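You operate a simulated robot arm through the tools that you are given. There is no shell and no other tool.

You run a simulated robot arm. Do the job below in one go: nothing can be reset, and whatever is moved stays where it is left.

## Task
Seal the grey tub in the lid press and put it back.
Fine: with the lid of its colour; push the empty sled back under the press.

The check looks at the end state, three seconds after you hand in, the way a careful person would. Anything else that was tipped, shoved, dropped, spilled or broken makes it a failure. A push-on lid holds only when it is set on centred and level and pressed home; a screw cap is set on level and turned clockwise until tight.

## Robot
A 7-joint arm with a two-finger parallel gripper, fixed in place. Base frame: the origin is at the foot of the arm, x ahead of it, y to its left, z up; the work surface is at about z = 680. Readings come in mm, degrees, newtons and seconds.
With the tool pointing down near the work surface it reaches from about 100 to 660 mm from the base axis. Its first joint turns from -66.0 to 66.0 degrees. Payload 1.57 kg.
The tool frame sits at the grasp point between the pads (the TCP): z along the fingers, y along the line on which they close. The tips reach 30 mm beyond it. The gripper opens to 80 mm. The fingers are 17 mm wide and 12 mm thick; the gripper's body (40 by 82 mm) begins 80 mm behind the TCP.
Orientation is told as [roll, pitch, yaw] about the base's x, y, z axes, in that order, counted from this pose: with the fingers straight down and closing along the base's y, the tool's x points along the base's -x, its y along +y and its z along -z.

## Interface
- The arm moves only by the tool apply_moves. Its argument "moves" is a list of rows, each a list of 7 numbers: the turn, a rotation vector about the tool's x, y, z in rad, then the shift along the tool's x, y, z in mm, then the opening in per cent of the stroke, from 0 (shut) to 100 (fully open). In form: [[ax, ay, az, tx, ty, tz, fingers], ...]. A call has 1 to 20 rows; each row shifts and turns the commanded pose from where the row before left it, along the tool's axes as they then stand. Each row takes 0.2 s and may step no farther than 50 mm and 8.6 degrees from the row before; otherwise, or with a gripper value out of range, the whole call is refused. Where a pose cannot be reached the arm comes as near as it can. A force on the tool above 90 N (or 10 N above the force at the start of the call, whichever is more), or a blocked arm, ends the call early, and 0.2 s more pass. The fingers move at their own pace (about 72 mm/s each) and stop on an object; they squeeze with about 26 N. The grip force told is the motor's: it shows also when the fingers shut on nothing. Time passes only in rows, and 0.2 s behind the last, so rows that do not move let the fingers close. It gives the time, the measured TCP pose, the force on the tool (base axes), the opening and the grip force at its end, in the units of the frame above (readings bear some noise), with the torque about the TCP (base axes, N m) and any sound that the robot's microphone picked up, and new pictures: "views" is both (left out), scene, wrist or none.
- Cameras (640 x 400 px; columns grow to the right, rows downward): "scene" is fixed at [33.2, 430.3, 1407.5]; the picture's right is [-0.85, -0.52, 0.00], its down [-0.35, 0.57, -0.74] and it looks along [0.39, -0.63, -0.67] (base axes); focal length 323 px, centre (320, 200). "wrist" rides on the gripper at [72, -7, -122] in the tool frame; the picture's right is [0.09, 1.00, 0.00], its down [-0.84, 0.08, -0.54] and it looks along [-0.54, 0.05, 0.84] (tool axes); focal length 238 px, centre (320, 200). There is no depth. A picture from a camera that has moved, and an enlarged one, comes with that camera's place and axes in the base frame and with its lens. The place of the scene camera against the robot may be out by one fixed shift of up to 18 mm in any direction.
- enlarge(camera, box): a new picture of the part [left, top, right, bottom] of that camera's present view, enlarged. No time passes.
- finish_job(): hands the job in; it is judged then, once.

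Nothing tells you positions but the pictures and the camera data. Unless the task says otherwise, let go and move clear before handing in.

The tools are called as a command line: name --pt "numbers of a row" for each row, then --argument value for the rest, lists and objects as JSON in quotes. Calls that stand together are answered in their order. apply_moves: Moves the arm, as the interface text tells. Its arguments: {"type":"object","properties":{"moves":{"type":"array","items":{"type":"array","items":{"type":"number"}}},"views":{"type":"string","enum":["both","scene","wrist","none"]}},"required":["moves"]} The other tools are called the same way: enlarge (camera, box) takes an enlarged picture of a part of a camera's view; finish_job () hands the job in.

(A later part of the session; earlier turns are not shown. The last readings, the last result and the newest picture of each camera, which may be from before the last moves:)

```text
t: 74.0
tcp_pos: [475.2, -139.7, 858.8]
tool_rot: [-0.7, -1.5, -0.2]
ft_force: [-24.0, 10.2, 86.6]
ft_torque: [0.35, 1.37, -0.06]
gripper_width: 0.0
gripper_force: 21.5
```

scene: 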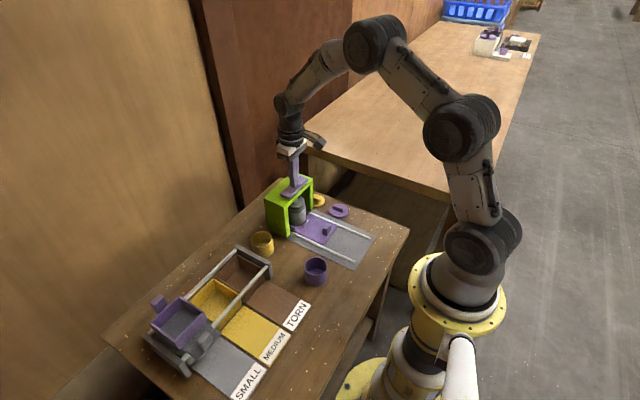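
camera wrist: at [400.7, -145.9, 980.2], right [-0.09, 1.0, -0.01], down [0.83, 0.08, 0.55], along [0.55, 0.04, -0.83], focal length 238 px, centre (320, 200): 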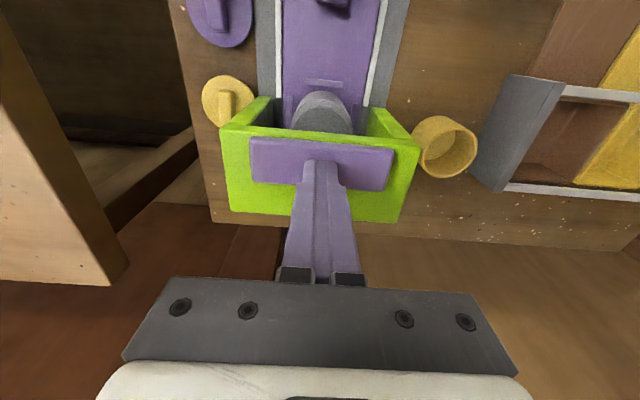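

enlarge --camera "scene" --box '[290, 200, 320, 228]'

enlarge --camera "scene" --box '[260, 145, 340, 235]'

```text
14.29 times, centred on (305, 214) of scene
camera zoom: at [31.3, 430.9, 1407.4], right [-0.85, -0.52, 0.0], down [-0.35, 0.57, -0.74], along [0.39, -0.63, -0.67], focal length 4613 px, centre (534, 0)
```

zoom: 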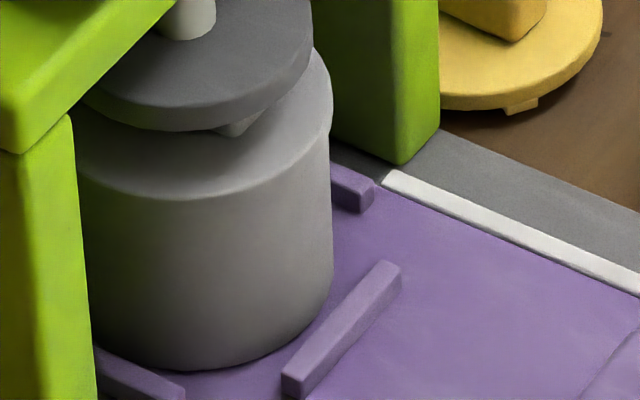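

```text
4.44 times, centred on (300, 190) of scene
camera zoom: at [31.3, 430.9, 1407.4], right [-0.85, -0.52, 0.0], down [-0.35, 0.57, -0.74], along [0.39, -0.63, -0.67], focal length 1435 px, centre (409, 244)
```

zoom: 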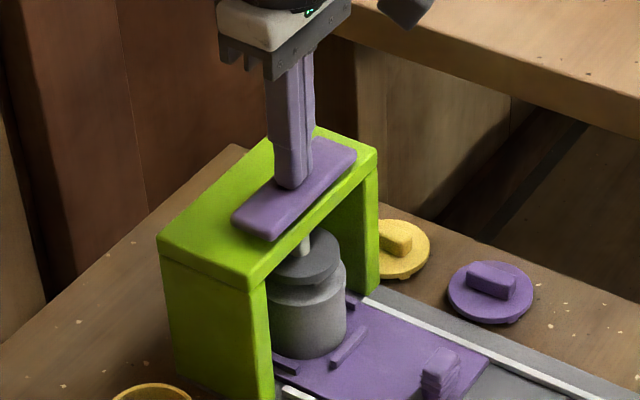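

The scene shows the lid down on the tub with no gap under it. I'll hold the load a moment, then release and inspect.

apply_moves --pt "0 0 0 0.8 -0.3 0.3 0" --pt "0 0 0 0 0 0 0" --pt "0 0 0 0 0 0 0" --pt "0 0 0 0 0 0 0" --views "none"

```text
t: 75.0
tcp_pos: [475.2, -141.7, 858.4]
tool_rot: [-0.6, -1.6, -0.1]
ft_force: [-21.7, 13.4, 85.9]
ft_torque: [0.45, 1.27, -0.12]
gripper_width: 0.2
gripper_force: 21.1
```

apply_moves --pt "0 0 0 -0.8 -0.15 -2 0" --pt "0 0 0 -0.8 -0.15 -2 0" --pt "0 0 0 -0.8 -0.15 -2 0" --pt "0 0 0 -0.8 -0.15 -2 0" --pt "0 0 0 -0.8 -0.15 -2 0" --pt "0 0 0 -0.8 -0.15 -2 0" --pt "0 0 0 -0.7 -0.15 -2 0" --pt "0 0 0 -0.7 -0.15 -2 0" --pt "0 0 0 0 0 0 0" --views "none"

```text
t: 77.0
tcp_pos: [475.3, -140.7, 859.3]
tool_rot: [-0.3, -0.3, -0.1]
ft_force: [3.6, -7.2, 17.1]
ft_torque: [-0.18, -0.01, 0.0]
gripper_width: 0.1
gripper_force: 20.9
```

apply_moves --pt "0 0 0 0 0 -0.5 0" --pt "0 0 0 0 0 0 0" --views "none"

apply_moves --pt "0 0 0 0 0 -0.5 0" --pt "0 0 0 0 0 0 0" --views "none"

apply_moves --pt "0 0 0 0 0 -0.5 0" --pt "0 0 0 0 0 0 0" --views "none"

```text
t: 77.6
tcp_pos: [476.5, -138.2, 859.4]
tool_rot: [-0.2, -0.1, -0.1]
ft_force: [4.2, -6.6, 14.1]
ft_torque: [-0.19, -0.08, 0.04]
gripper_width: 0.0
gripper_force: 21.2
```

```text
t: 78.2
tcp_pos: [474.9, -139.7, 859.0]
tool_rot: [0.0, -0.1, -0.1]
ft_force: [4.6, -4.5, 11.0]
ft_torque: [-0.12, -0.09, 0.0]
gripper_width: 0.0
gripper_force: 21.4
```

```text
t: 78.8
tcp_pos: [474.2, -140.3, 859.6]
tool_rot: [0.0, 0.0, -0.2]
ft_force: [3.4, -0.9, 7.5]
ft_torque: [-0.01, -0.09, -0.04]
gripper_width: 0.0
gripper_force: 21.2
```

apply_moves --pt "0 0 0 0 0 -0.5 0" --pt "0 0 0 0 0 0 0" --pt "0 0 0 0 0 0 0" --views "none"

apply_moves --pt "0 0 0 0 0 -0.5 0" --pt "0 0 0 0 0 0 0" --pt "0 0 0 0 0 0 0" --views "none"

apply_moves --pt "0 0 0 0 0 -1 0" --pt "0 0 0 0 0 0 0" --pt "0 0 0 0 0 0 0" --views "none"

```text
t: 79.6
tcp_pos: [473.7, -139.2, 859.5]
tool_rot: [-0.1, 0.2, -0.1]
ft_force: [-0.4, 2.0, 2.6]
ft_torque: [0.03, -0.06, -0.01]
gripper_width: 0.2
gripper_force: 20.8
```

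```text
t: 80.4
tcp_pos: [474.2, -140.4, 860.8]
tool_rot: [-0.1, 0.0, 0.0]
ft_force: [-1.4, 1.3, 1.7]
ft_torque: [0.04, 0.07, 0.04]
gripper_width: 0.2
gripper_force: 21.3
```

```text
t: 81.2
tcp_pos: [474.6, -139.9, 862.5]
tool_rot: [-0.3, -0.1, -0.1]
ft_force: [-2.3, -0.5, 2.5]
ft_torque: [0.01, 0.09, 0.04]
gripper_width: 0.0
gripper_force: 21.0
```

The platen is off the lid and the spring is lifting the plate. I'll rise clear and inspect the lid.

apply_moves --pt "0 0 0 0 0 -5 0" --pt "0 0 0 0 0 -10 0" --pt "0 0 0 0 0 -20 0" --pt "0 0 0 0 0 -20 0" --pt "0 0 0 0 0 0 0" --views "both"

enlarge --camera "scene" --box '[288, 190, 328, 230]'

enlarge --camera "wrist" --box '[285, 75, 365, 125]'

```text
t: 82.4
tcp_pos: [474.4, -139.3, 918.1]
tool_rot: [-0.1, -0.1, -0.2]
ft_force: [0.1, -0.2, 0.7]
ft_torque: [0.0, 0.0, 0.02]
gripper_width: 0.2
gripper_force: 21.8
camera wrist: at [401.7, -145.8, 1040.2], right [-0.09, 1.0, 0.0], down [0.84, 0.08, 0.54], along [0.54, 0.05, -0.84], focal length 238 px, centre (320, 200)
```

scene: 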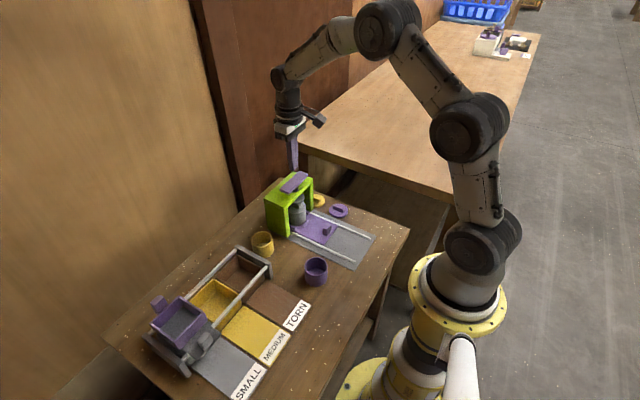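
wrist: 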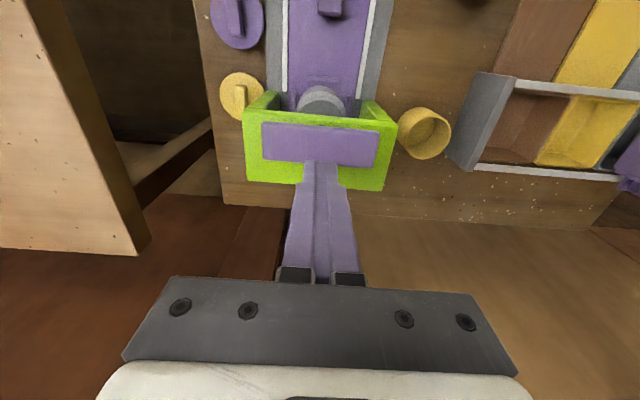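

```text
10.00 times, centred on (308, 210) of scene
camera zoom: at [33.2, 430.3, 1407.5], right [-0.85, -0.52, 0.0], down [-0.35, 0.57, -0.74], along [0.39, -0.63, -0.67], focal length 3229 px, centre (440, 100)
```

zoom: 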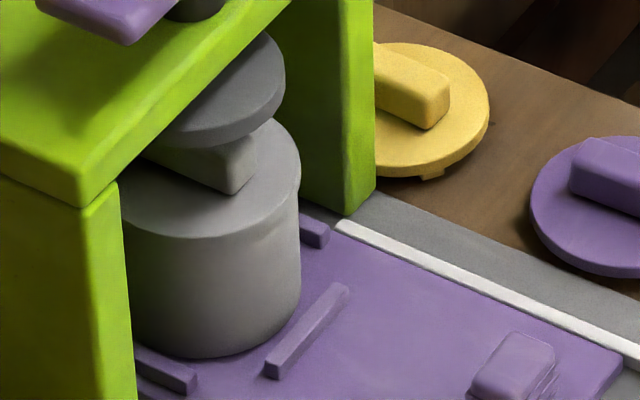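

```text
8.00 times, centred on (325, 100) of wrist
camera zoom: at [401.7, -145.8, 1040.2], right [-0.09, 1.0, 0.0], down [0.84, 0.08, 0.54], along [0.54, 0.05, -0.84], focal length 1907 px, centre (280, 1000)
```

zoom: 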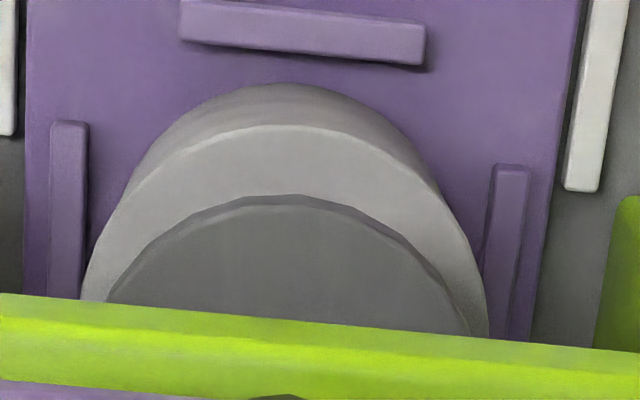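

Next I return to the handle, grip it and pull the sled back out so I can inspect the seal.

apply_moves --pt "0 0 0 35.6 0 0 60" --pt "0 0 0 35.6 0 0 60" --pt "0 0 0 35.5 0 0 60" --pt "0 0 0 0 0 45 60" --pt "0 0 0 0 0 45 60" --pt "0 0 0 0 0 40 60" --pt "0 0 0 0 0 30 60" --pt "0 0 0 0 0 15 60" --pt "0 0 0 0 0 0 60" --views "both"

enlarge --camera "wrist" --box '[220, 90, 420, 215]'

enlarge --camera "scene" --box '[290, 190, 354, 250]'

```text
t: 84.4
tcp_pos: [368.2, -140.4, 741.7]
tool_rot: [-0.2, -0.1, -0.1]
ft_force: [0.4, -0.2, -0.1]
ft_torque: [-0.02, -0.03, 0.03]
gripper_width: 47.9
gripper_force: 0.1
camera wrist: at [295.8, -146.5, 864.0], right [-0.09, 1.0, 0.0], down [0.84, 0.08, 0.54], along [0.54, 0.05, -0.84], focal length 238 px, centre (320, 200)
```

scene: 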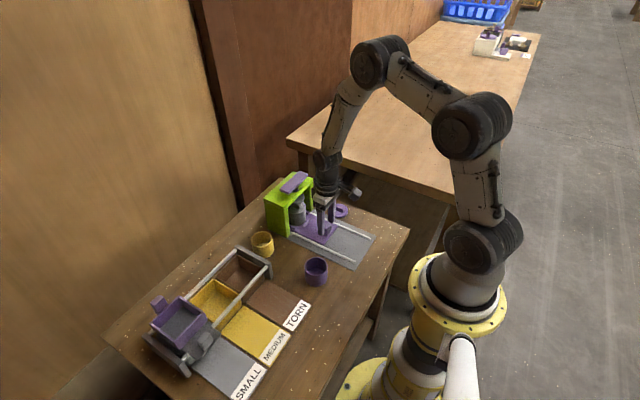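
wrist: 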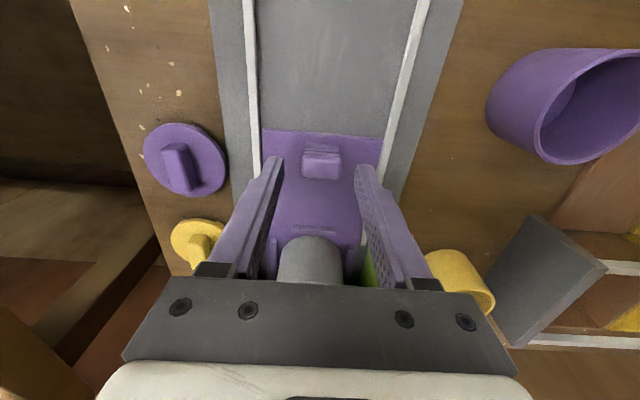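

```text
3.20 times, centred on (320, 152) of wrist
camera zoom: at [295.8, -146.5, 864.0], right [-0.09, 1.0, 0.0], down [0.84, 0.08, 0.54], along [0.54, 0.05, -0.84], focal length 763 px, centre (320, 352)
```

zoom: 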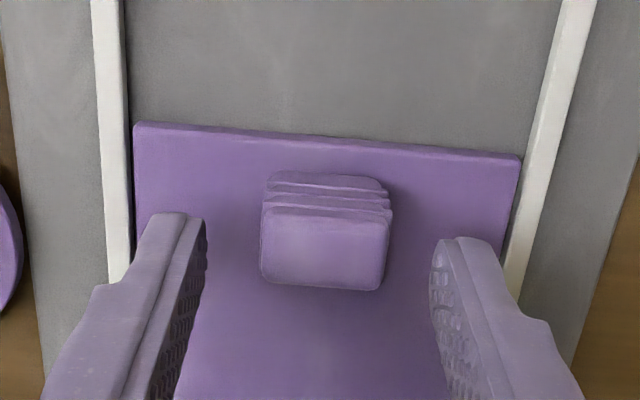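

```text
6.67 times, centred on (322, 220) of scene
camera zoom: at [33.2, 430.3, 1407.5], right [-0.85, -0.52, 0.0], down [-0.35, 0.57, -0.74], along [0.39, -0.63, -0.67], focal length 2153 px, centre (307, 67)
```

zoom: 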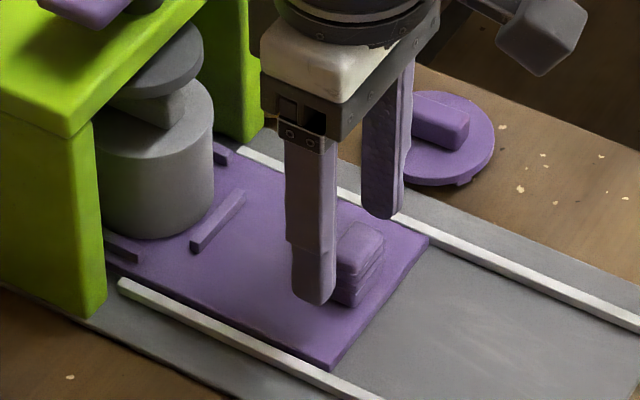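

apply_moves --pt "0 0 0 0 0.7 8 60" --pt "0 0 0 0 0 7 60" --pt "0 0 0 0 0 0 45" --pt "0 0 0 0 0 0 36" --pt "0 0 0 0 0 0 28" --pt "0 0 0 0 0 0 24" --pt "0 0 0 0 0 0 24" --views "none"

```text
t: 86.0
tcp_pos: [370.2, -139.8, 727.1]
tool_rot: [-0.1, -0.2, -0.1]
ft_force: [-0.4, -5.1, -4.2]
ft_torque: [0.06, -0.11, 0.05]
gripper_width: 25.4
gripper_force: 37.4
```

The handle is gripped with little side load. I'll pull the sled back slowly.

apply_moves --pt "0 0 0 1 0 0 24" --pt "0 0 0 2 0 0 24" --pt "0 0 0 4 0 0 24" --pt "0 0 0 4 0 0 24" --pt "0 0 0 4 0 0 24" --pt "0 0 0 4 0 0 24" --pt "0 0 0 4 0 0 24" --pt "0 0 0 2 0 0 24" --pt "0 0 0 0 0 0 24" --views "scene"

enlarge --camera "scene" --box '[270, 175, 350, 250]'

```text
t: 88.0
tcp_pos: [342.5, -139.5, 727.4]
tool_rot: [-0.1, -0.1, -0.2]
ft_force: [-0.2, -30.5, -29.4]
ft_torque: [-0.2, -0.58, 0.13]
gripper_width: 25.3
gripper_force: 37.1
```

scene: 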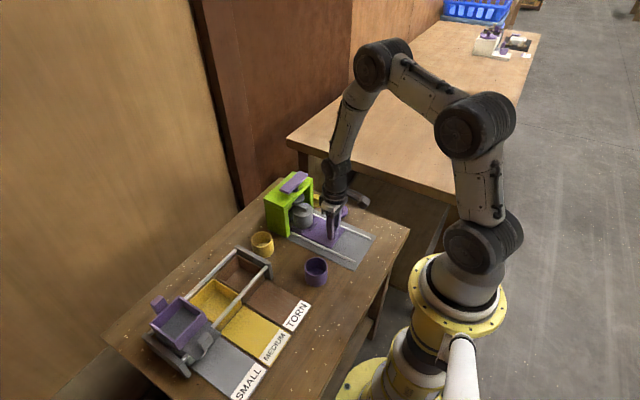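

```text
5.33 times, centred on (310, 212) of scene
camera zoom: at [33.5, 429.6, 1407.8], right [-0.85, -0.52, 0.0], down [-0.35, 0.57, -0.74], along [0.39, -0.63, -0.67], focal length 1722 px, centre (373, 133)
```

zoom: 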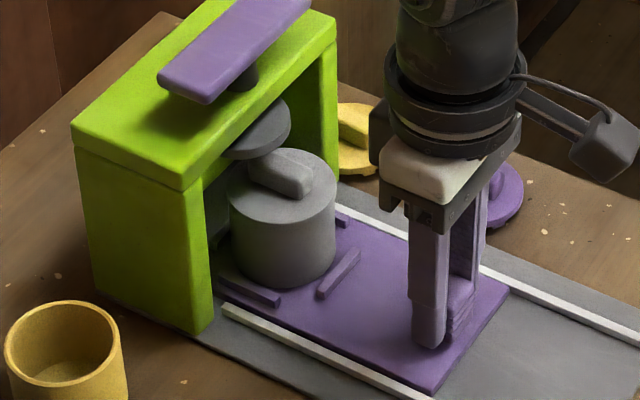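

Side and vertical load built up to about 30 N each as the path drifted. I'll relieve that and continue.

apply_moves --pt "0 0 0 0 -0.6 0.4 24" --pt "0 0 0 0 0 0 24" --views "none"

```text
t: 88.6
tcp_pos: [344.0, -140.0, 727.6]
tool_rot: [-0.1, -0.1, -0.1]
ft_force: [0.3, -24.1, -25.2]
ft_torque: [-0.2, -0.58, 0.01]
gripper_width: 25.6
gripper_force: 36.5
```

apply_moves --pt "0 0 0 0 -0.8 0.6 24" --pt "0 0 0 0 0 0 24" --views "none"

```text
t: 89.2
tcp_pos: [343.6, -139.9, 727.2]
tool_rot: [0.0, -0.1, -0.2]
ft_force: [0.1, -3.6, -4.7]
ft_torque: [0.06, -0.26, -0.08]
gripper_width: 25.7
gripper_force: 36.4
```

apply_moves --pt "0 0 0 2 0 0 24" --pt "0 0 0 4 0 0 24" --pt "0 0 0 4 0 0 24" --pt "0 0 0 4 0 0 24" --pt "0 0 0 4 0 0 24" --pt "0 0 0 2 0 0 24" --pt "0 0 0 0 0 0 24" --views "none"

```text
t: 90.8
tcp_pos: [324.1, -140.3, 726.7]
tool_rot: [-0.2, -0.1, -0.1]
ft_force: [-0.2, 12.5, 23.5]
ft_torque: [0.46, 0.12, 0.08]
gripper_width: 25.6
gripper_force: 37.0
```

apply_moves --pt "0 0 0 0 0.4 -0.5 24" --pt "0 0 0 2 0 0 24" --pt "0 0 0 4 0 0 24" --pt "0 0 0 4 0 0 24" --pt "0 0 0 4 0 0 24" --pt "0 0 0 4 0 0 24" --pt "0 0 0 2 0 0 24" --pt "0 0 0 0 0 0 24" --views "scene"

enlarge --camera "scene" --box '[280, 175, 380, 255]'

```text
t: 92.6
tcp_pos: [304.1, -139.4, 726.8]
tool_rot: [-0.1, -0.1, -0.2]
ft_force: [-0.5, 1.1, 12.4]
ft_torque: [0.2, -0.41, 0.05]
gripper_width: 25.3
gripper_force: 37.6
```

scene: 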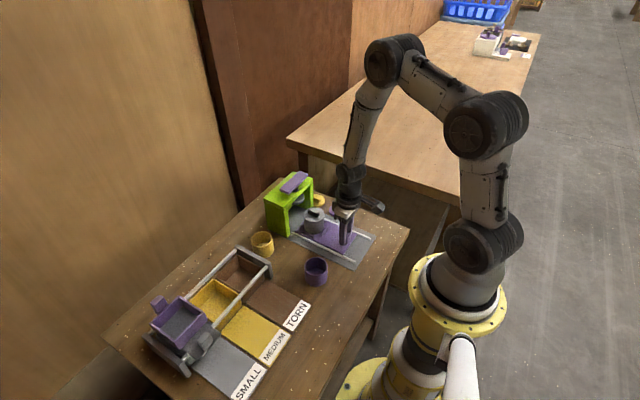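

```text
5.00 times, centred on (330, 215) of scene
camera zoom: at [33.1, 430.4, 1407.5], right [-0.85, -0.52, 0.0], down [-0.35, 0.57, -0.74], along [0.39, -0.63, -0.67], focal length 1614 px, centre (270, 125)
```

zoom: 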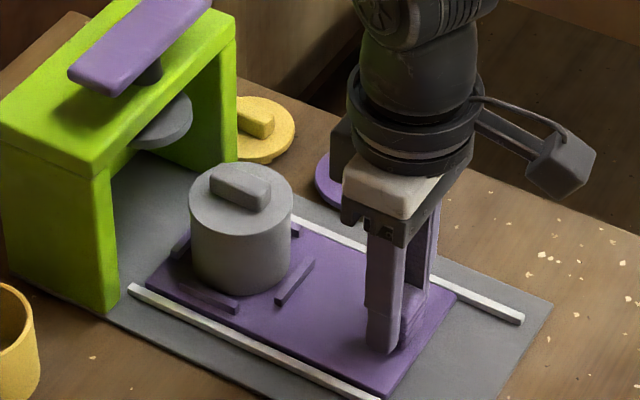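

apply_moves --pt "0 0 0 0 0 -0.3 24" --pt "0 0 0 2 0 0 24" --pt "0 0 0 4 0 0 24" --pt "0 0 0 4 0 0 24" --pt "0 0 0 4 0 0 24" --pt "0 0 0 4 0 0 24" --pt "0 0 0 2 0 0 24" --pt "0 0 0 0 0 0 24" --views "none"

```text
t: 94.4
tcp_pos: [283.1, -140.8, 727.0]
tool_rot: [-0.1, -0.2, -0.1]
ft_force: [0.0, -4.7, 8.0]
ft_torque: [0.11, -0.04, -0.07]
gripper_width: 25.7
gripper_force: 37.3
```

apply_moves --pt "0 0 0 2 -0.1 -0.2 24" --pt "0 0 0 4 0 0 24" --pt "0 0 0 4 0 0 24" --pt "0 0 0 4 0 0 24" --pt "0 0 0 4 0 0 24" --pt "0 0 0 4 0 0 24" --pt "0 0 0 2 0 0 24" --pt "0 0 0 0 0 0 24" --views "scene"

enlarge --camera "scene" --box '[310, 200, 350, 245]'

```text
t: 96.2
tcp_pos: [258.9, -140.4, 727.7]
tool_rot: [-0.1, 0.0, 0.0]
ft_force: [0.0, -6.2, -13.1]
ft_torque: [-0.06, -0.66, 0.04]
gripper_width: 25.2
gripper_force: 36.6
```

scene: 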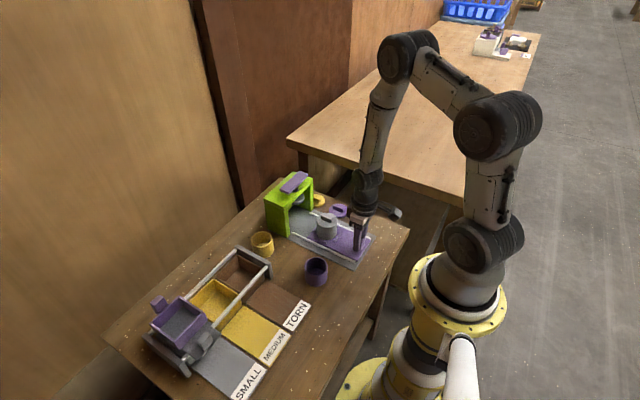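

```text
8.89 times, centred on (330, 222) of scene
camera zoom: at [33.3, 430.1, 1407.6], right [-0.85, -0.52, 0.0], down [-0.35, 0.57, -0.74], along [0.39, -0.63, -0.67], focal length 2870 px, centre (231, 0)
```

zoom: 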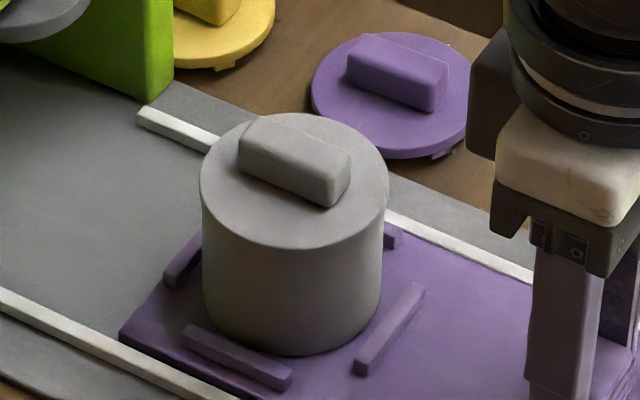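

The lid now sits flush on the tub with no gap. I'll release the handle and rise for a closer look before picking the tub up.

apply_moves --pt "0 0 0 0 -0.2 0.3 24" --pt "0 0 0 0 0 0 40" --pt "0 0 0 0 0 0 60" --pt "0 0 0 0 0 0 60" --pt "0 0 0 0 0 -20 60" --pt "0 0 0 0 0 -45 60" --pt "0 0 0 0 0 -45 60" --pt "0 0 0 0 0 0 60" --views "both"

enlarge --camera "scene" --box '[314, 205, 346, 245]'

enlarge --camera "scene" --box '[260, 165, 390, 275]'

```text
t: 98.0
tcp_pos: [261.2, -139.9, 836.2]
tool_rot: [0.0, -0.1, -0.1]
ft_force: [-0.3, 0.3, 0.9]
ft_torque: [0.0, 0.0, -0.01]
gripper_width: 48.1
gripper_force: 0.0
camera wrist: at [187.9, -145.8, 958.7], right [-0.09, 1.0, 0.0], down [0.84, 0.08, 0.54], along [0.54, 0.05, -0.84], focal length 238 px, centre (320, 200)
```

scene: 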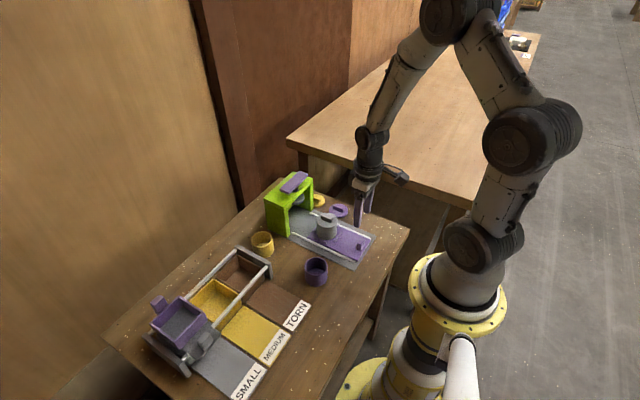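
wrist: 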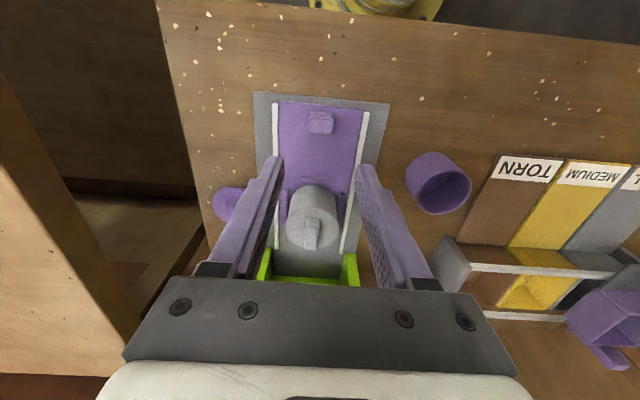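

```text
10.00 times, centred on (330, 225) of scene
camera zoom: at [33.2, 430.3, 1407.5], right [-0.85, -0.52, 0.0], down [-0.35, 0.57, -0.74], along [0.39, -0.63, -0.67], focal length 3229 px, centre (220, -50)
```

zoom: 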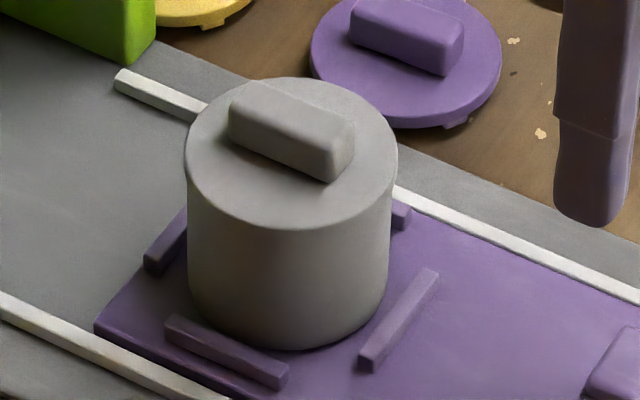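

```text
3.64 times, centred on (325, 220) of scene
camera zoom: at [33.2, 430.3, 1407.5], right [-0.85, -0.52, 0.0], down [-0.35, 0.57, -0.74], along [0.39, -0.63, -0.67], focal length 1174 px, centre (302, 127)
```

zoom: 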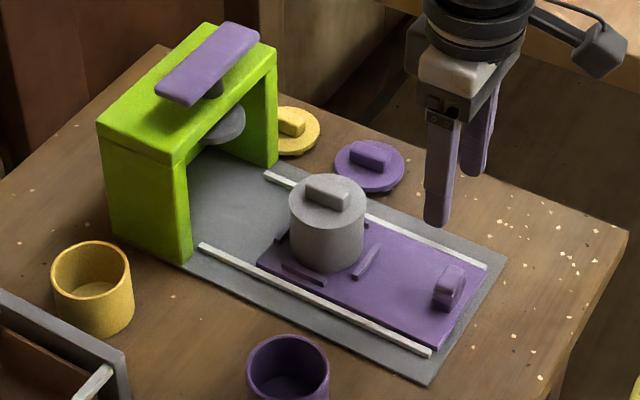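

Compared with the same view before pressing, the lid is about 3 mm lower and flush, so it's pressed home. I'll hover above the sealed tub with the gripper fully open to measure its position.

apply_moves --pt "0 0 0 -35.3 0.2 -3 92" --pt "0 0 0 -35.3 0.2 0 92" --pt "0 0 0 -35.2 0.2 0 92" --pt "0 0 0 0 0 0 92" --pt "0 0 0 0 0 0 92" --views "both"

enlarge --camera "wrist" --box '[200, 40, 440, 190]'

```text
t: 99.2
tcp_pos: [365.6, -140.5, 840.2]
tool_rot: [-0.1, -0.2, -0.1]
ft_force: [0.0, 0.5, 0.3]
ft_torque: [-0.02, -0.02, -0.02]
gripper_width: 73.8
gripper_force: 0.0
camera wrist: at [293.6, -147.0, 963.0], right [-0.09, 1.0, 0.0], down [0.84, 0.08, 0.54], along [0.54, 0.05, -0.84], focal length 238 px, centre (320, 200)
```

scene: 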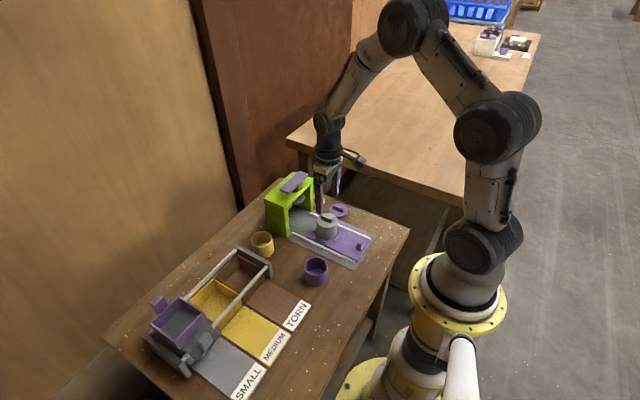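
wrist: 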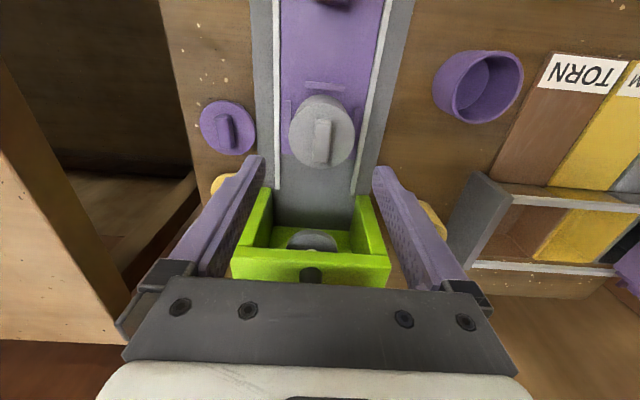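

```text
2.67 times, centred on (320, 115) of wrist
camera zoom: at [293.6, -147.0, 963.0], right [-0.09, 1.0, 0.0], down [0.84, 0.08, 0.54], along [0.54, 0.05, -0.84], focal length 636 px, centre (320, 427)
```

zoom: 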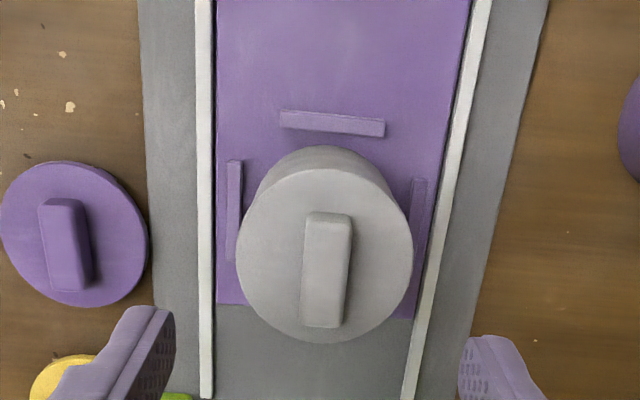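

The lid's centre is about 1.8 mm nearer and 1.5 mm to +y of the TCP. I'll lift the tub by the lid's bar: it's a firmer hold, it tests the seal, and the narrow fingers keep clear of the rack. I'll lower over the bar first.

apply_moves --pt "0 0 0 1.8 1.5 0 45" --pt "0 0 0 0 0 20 45" --pt "0 0 0 0 0 20 45" --pt "0 0 0 0 0 8 45" --pt "0 0 0 0 0 0 45" --views "both"

enlarge --camera "wrist" --box '[220, 90, 420, 215]'

enlarge --camera "scene" --box '[310, 190, 350, 240]'

```text
t: 100.4
tcp_pos: [363.3, -138.9, 793.0]
tool_rot: [-0.1, -0.1, -0.2]
ft_force: [0.6, 0.2, -0.1]
ft_torque: [-0.02, 0.0, 0.02]
gripper_width: 36.1
gripper_force: 0.1
camera wrist: at [290.5, -144.8, 914.4], right [-0.09, 1.0, 0.0], down [0.84, 0.08, 0.54], along [0.54, 0.05, -0.84], focal length 238 px, centre (320, 200)
```

scene: 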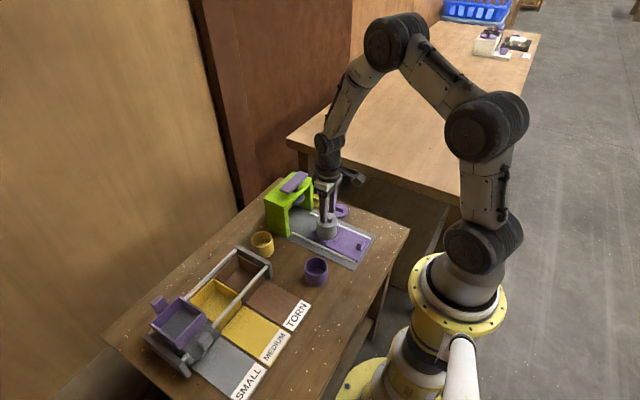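
wrist: 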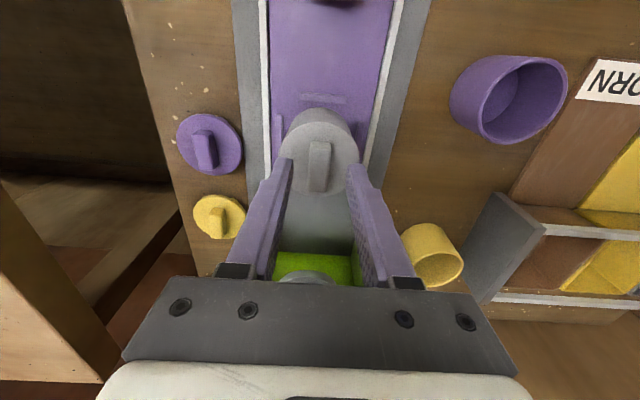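

```text
3.20 times, centred on (320, 152) of wrist
camera zoom: at [290.5, -144.8, 914.4], right [-0.09, 1.0, 0.0], down [0.84, 0.08, 0.54], along [0.54, 0.05, -0.84], focal length 763 px, centre (320, 352)
```

zoom: 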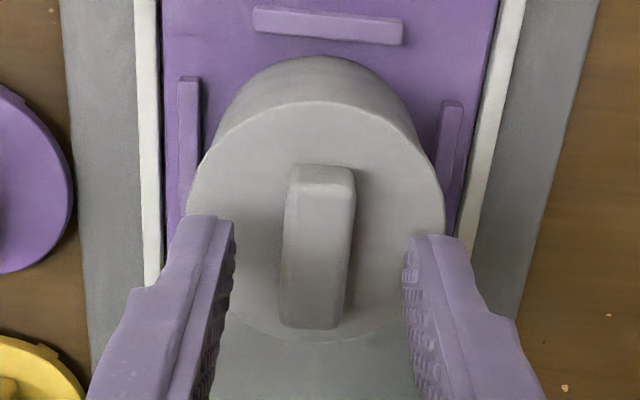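

```text
8.00 times, centred on (330, 215) of scene
camera zoom: at [33.2, 430.3, 1407.5], right [-0.85, -0.52, 0.0], down [-0.35, 0.57, -0.74], along [0.39, -0.63, -0.67], focal length 2583 px, centre (240, 80)
```

zoom: 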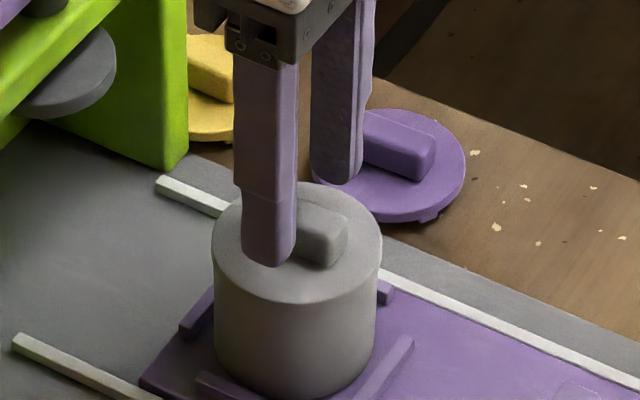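

apply_moves --pt "0 0 0 -1.2 -0.6 4 45" --pt "0 0 0 0 0 4 45" --pt "0 0 0 0 0 2 45" --pt "0 0 0 0 0 1.5 45" --pt "0 0 0 0 0 0 45" --views "none"

```text
t: 101.6
tcp_pos: [364.3, -138.7, 780.2]
tool_rot: [-0.2, -0.1, 0.0]
ft_force: [-0.6, -0.5, -0.3]
ft_torque: [0.01, 0.0, -0.01]
gripper_width: 35.9
gripper_force: 0.1
```

apply_moves --pt "0 0 0 0 0 0 30" --pt "0 0 0 0 0 0 24" --pt "0 0 0 0 0 0 20" --pt "0 0 0 0 0 0 17" --pt "0 0 0 0 0 0 10" --pt "0 0 0 0 0 0 5" --pt "0 0 0 0 0 0 5" --views "both"

enlarge --camera "wrist" --box '[220, 90, 420, 215]'

enlarge --camera "scene" --box '[310, 190, 350, 240]'

```text
t: 103.2
tcp_pos: [365.3, -138.9, 779.7]
tool_rot: [-0.1, -0.1, -0.1]
ft_force: [0.0, 0.7, 0.8]
ft_torque: [0.0, 0.0, 0.03]
gripper_width: 13.5
gripper_force: 25.9
camera wrist: at [291.6, -145.2, 902.8], right [-0.09, 1.0, 0.0], down [0.84, 0.08, 0.54], along [0.54, 0.05, -0.84], focal length 238 px, centre (320, 200)
```

scene: 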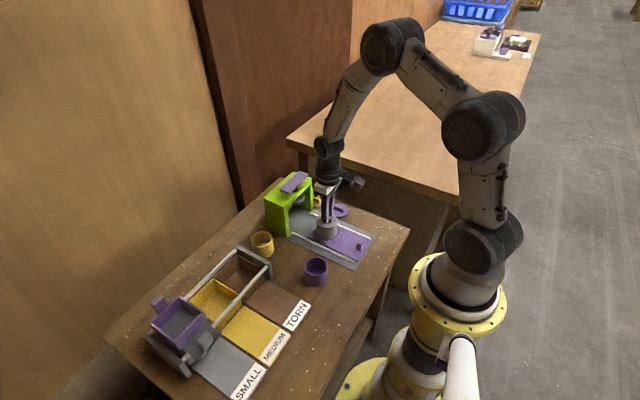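
wrist: 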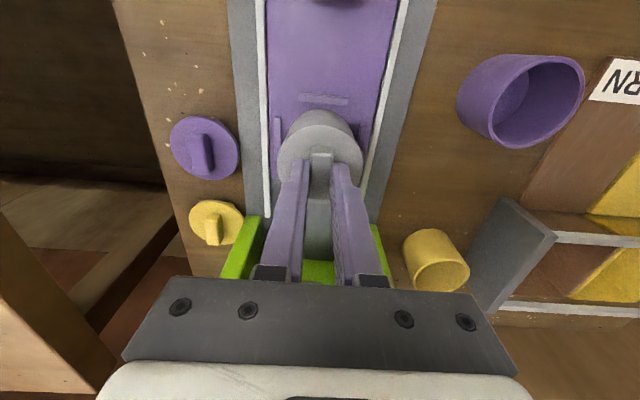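

```text
3.20 times, centred on (320, 152) of wrist
camera zoom: at [291.6, -145.2, 902.8], right [-0.09, 1.0, 0.0], down [0.84, 0.08, 0.54], along [0.54, 0.05, -0.84], focal length 763 px, centre (320, 352)
```

zoom: 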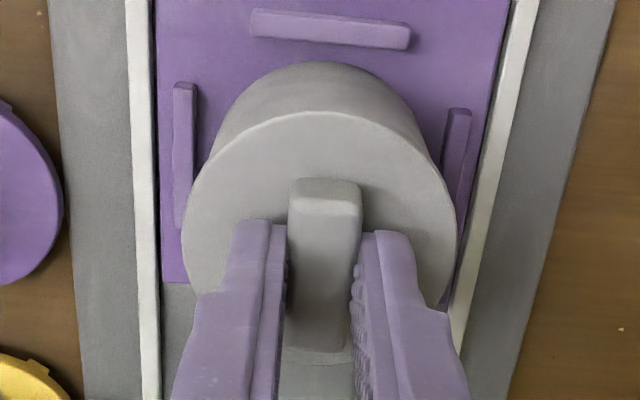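

```text
8.00 times, centred on (330, 215) of scene
camera zoom: at [33.2, 430.3, 1407.5], right [-0.85, -0.52, 0.0], down [-0.35, 0.57, -0.74], along [0.39, -0.63, -0.67], focal length 2583 px, centre (240, 80)
```

zoom: 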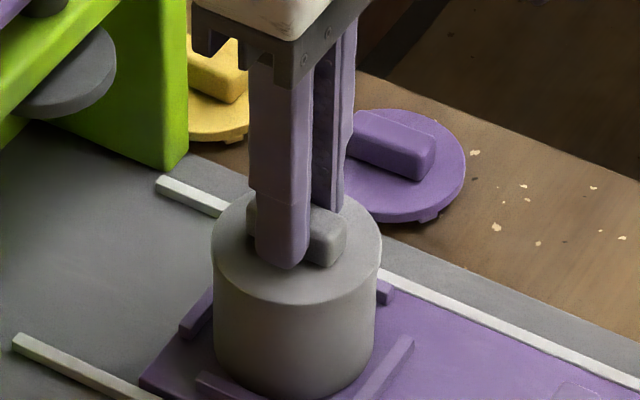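

The bar is gripped at 13.5 mm. I'll lift 6 mm and check that the tub comes up with the lid.

apply_moves --pt "0 0 0 0 0 -2 5" --pt "0 0 0 0 0 -2 5" --pt "0 0 0 0 0 -2 5" --pt "0 0 0 0 0 0 5" --views "scene"

enlarge --camera "scene" --box '[310, 190, 350, 240]'

```text
t: 104.2
tcp_pos: [364.7, -139.1, 786.4]
tool_rot: [-0.1, -0.1, 0.0]
ft_force: [1.0, -0.8, -0.6]
ft_torque: [-0.01, -0.03, 0.02]
gripper_width: 13.1
gripper_force: 25.5
```

scene: 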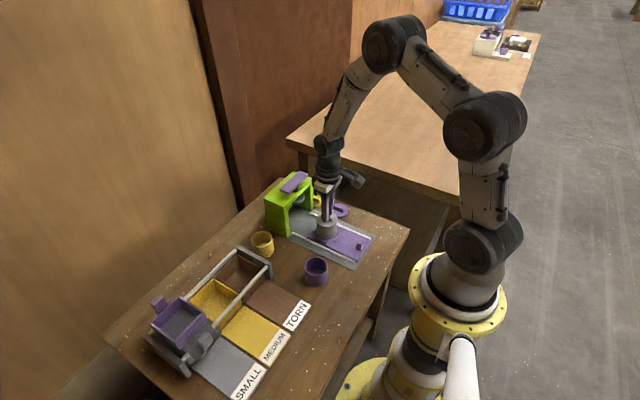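

```text
8.00 times, centred on (330, 215) of scene
camera zoom: at [33.2, 430.3, 1407.5], right [-0.85, -0.52, 0.0], down [-0.35, 0.57, -0.74], along [0.39, -0.63, -0.67], focal length 2583 px, centre (240, 80)
```

zoom: 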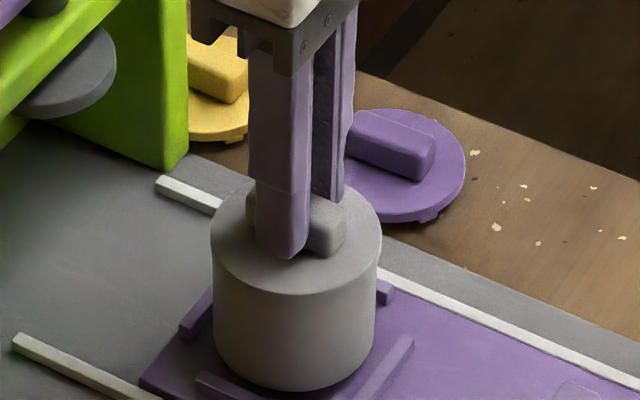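

The tub came up with the lid as one piece, so the seal holds. I'll lift higher and carry it to its original place near (396.5, -6.3).

apply_moves --pt "0 0 0 0 0 -10 5" --pt "0 0 0 0 0 -20 5" --pt "0 0 0 0 0 -25 5" --pt "0 0 0 -4 16.5 0 5" --pt "0 0 0 -8 32.9 0 5" --pt "0 0 0 -8 32.9 0 5" --pt "0 0 0 -8 32.9 0 5" --pt "0 0 0 -4.1 16.5 0 5" --pt "0 0 0 0 0 0 5" --pt "0 0 0 0 0 0 5" --views "both"

enlarge --camera "wrist" --box '[200, 60, 440, 210]'

enlarge --camera "scene" --box '[230, 165, 360, 300]'

```text
t: 106.4
tcp_pos: [397.7, -6.5, 841.8]
tool_rot: [0.0, -0.1, -0.1]
ft_force: [0.5, -0.2, -0.8]
ft_torque: [0.01, 0.02, 0.0]
gripper_width: 13.3
gripper_force: 26.3
camera wrist: at [324.4, -12.9, 963.5], right [-0.09, 1.0, 0.0], down [0.84, 0.08, 0.54], along [0.54, 0.05, -0.84], focal length 238 px, centre (320, 200)
```

scene: 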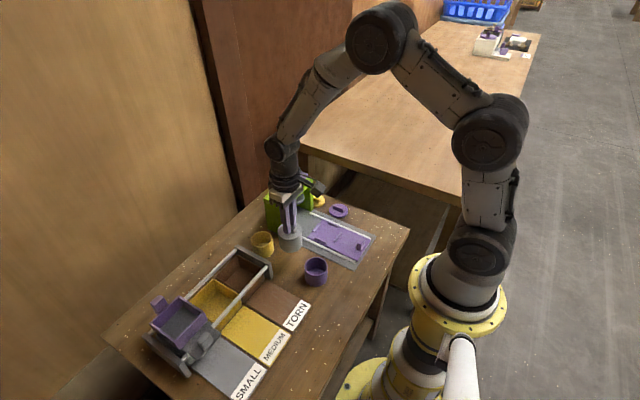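
wrist: 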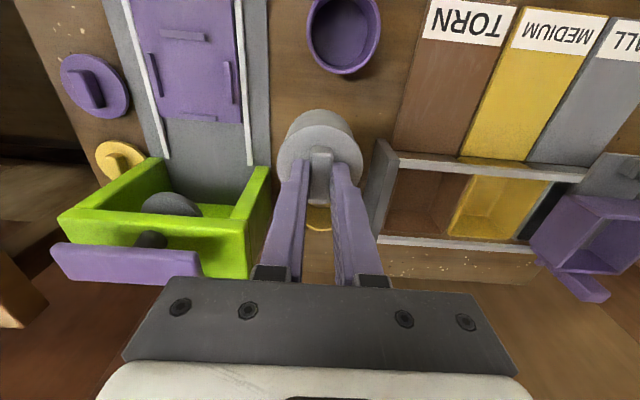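

```text
2.67 times, centred on (320, 135) of wrist
camera zoom: at [324.4, -12.9, 963.5], right [-0.09, 1.0, 0.0], down [0.84, 0.08, 0.54], along [0.54, 0.05, -0.84], focal length 636 px, centre (320, 373)
```

zoom: 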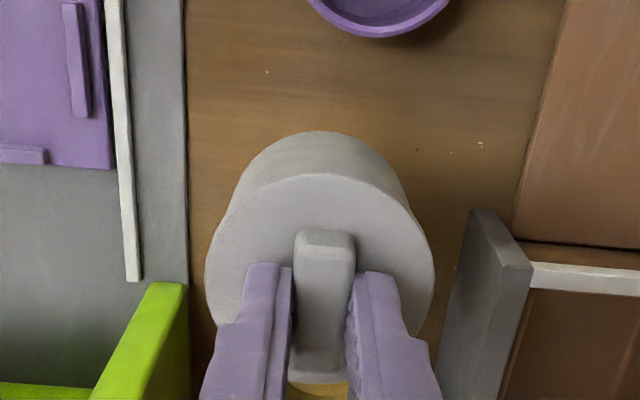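

```text
2.96 times, centred on (295, 232) of scene
camera zoom: at [33.2, 430.3, 1407.5], right [-0.85, -0.52, 0.0], down [-0.35, 0.57, -0.74], along [0.39, -0.63, -0.67], focal length 957 px, centre (394, 104)
```

zoom: 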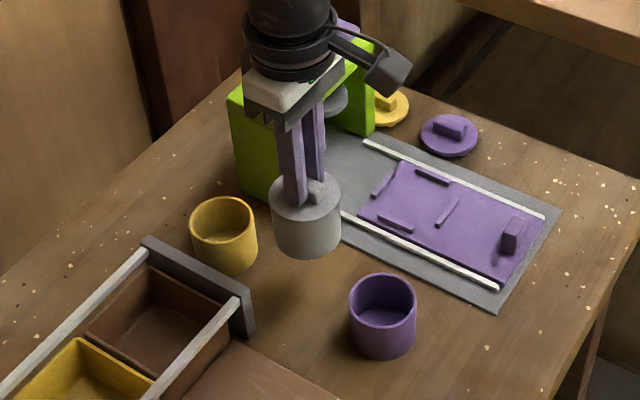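

The sealed tub hangs level over its original spot. I'll lower it towards the table and feel for contact.

apply_moves --pt "0 0 0 0 0 25 5" --pt "0 0 0 0 0 25 5" --pt "0 0 0 0 0 12 5" --pt "0 0 0 0 0 6 5" --pt "0 0 0 0 0 0 5" --views "scene"

enlarge --camera "scene" --box '[230, 165, 360, 300]'

```text
t: 107.6
tcp_pos: [396.8, -7.0, 773.2]
tool_rot: [-0.1, 0.0, -0.1]
ft_force: [-0.1, 0.0, -0.1]
ft_torque: [-0.01, -0.01, -0.01]
gripper_width: 13.5
gripper_force: 25.9
```

scene: 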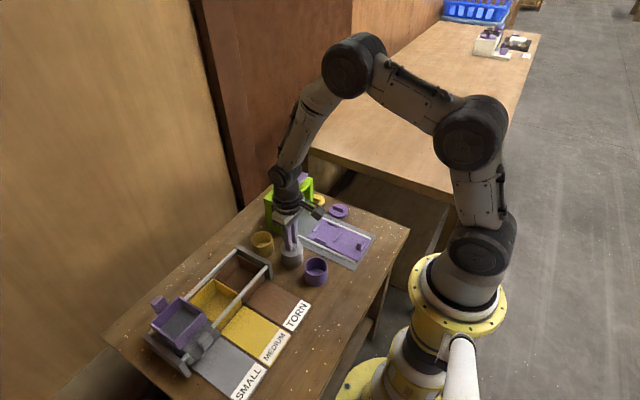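

```text
2.96 times, centred on (295, 232) of scene
camera zoom: at [33.2, 430.3, 1407.5], right [-0.85, -0.52, 0.0], down [-0.35, 0.57, -0.74], along [0.39, -0.63, -0.67], focal length 957 px, centre (394, 104)
```

zoom: 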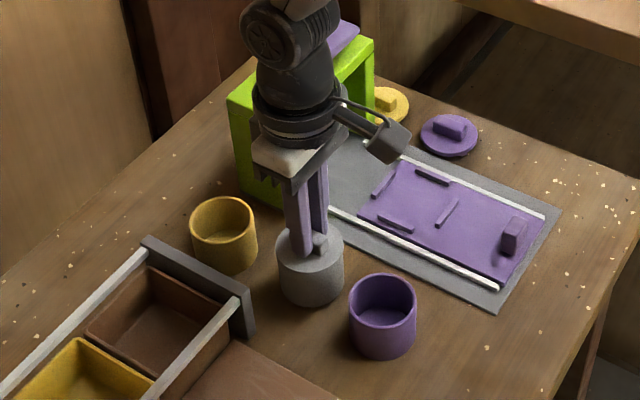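

The tub lines up with its original silhouette, and only a few millimetres remain. I'll creep down to contact.

apply_moves --pt "0 0 0 0 0 1 5" --pt "0 0 0 0 0 1 5" --pt "0 0 0 0 0 1 5" --pt "0 0 0 0 0 0 5" --views "none"

apply_moves --pt "0 0 0 0 0 0.7 5" --pt "0 0 0 0 0 0 5" --views "none"

```text
t: 108.6
tcp_pos: [396.6, -7.3, 769.6]
tool_rot: [-0.1, -0.1, -0.1]
ft_force: [0.1, 0.2, -0.9]
ft_torque: [0.0, 0.02, -0.01]
gripper_width: 13.6
gripper_force: 25.7
```

```text
t: 109.2
tcp_pos: [396.2, -8.1, 769.0]
tool_rot: [-0.1, -0.1, 0.0]
ft_force: [-0.9, -0.2, -0.3]
ft_torque: [0.01, 0.04, -0.01]
gripper_width: 13.2
gripper_force: 25.5
```

apply_moves --pt "0 0 0 0 0 0.7 5" --pt "0 0 0 0 0 0 5" --views "none"

apply_moves --pt "0 0 0 0 0 0.6 5" --pt "0 0 0 0 0 0 5" --views "none"

```text
t: 109.8
tcp_pos: [396.6, -6.2, 768.6]
tool_rot: [0.0, -0.1, -0.1]
ft_force: [-0.5, -0.2, 1.6]
ft_torque: [0.0, 0.0, 0.01]
gripper_width: 13.5
gripper_force: 25.9
```

```text
t: 110.4
tcp_pos: [396.4, -6.4, 768.3]
tool_rot: [-0.1, -0.1, -0.1]
ft_force: [-2.3, 0.0, 10.1]
ft_torque: [0.03, 0.24, 0.0]
gripper_width: 13.3
gripper_force: 26.2
```

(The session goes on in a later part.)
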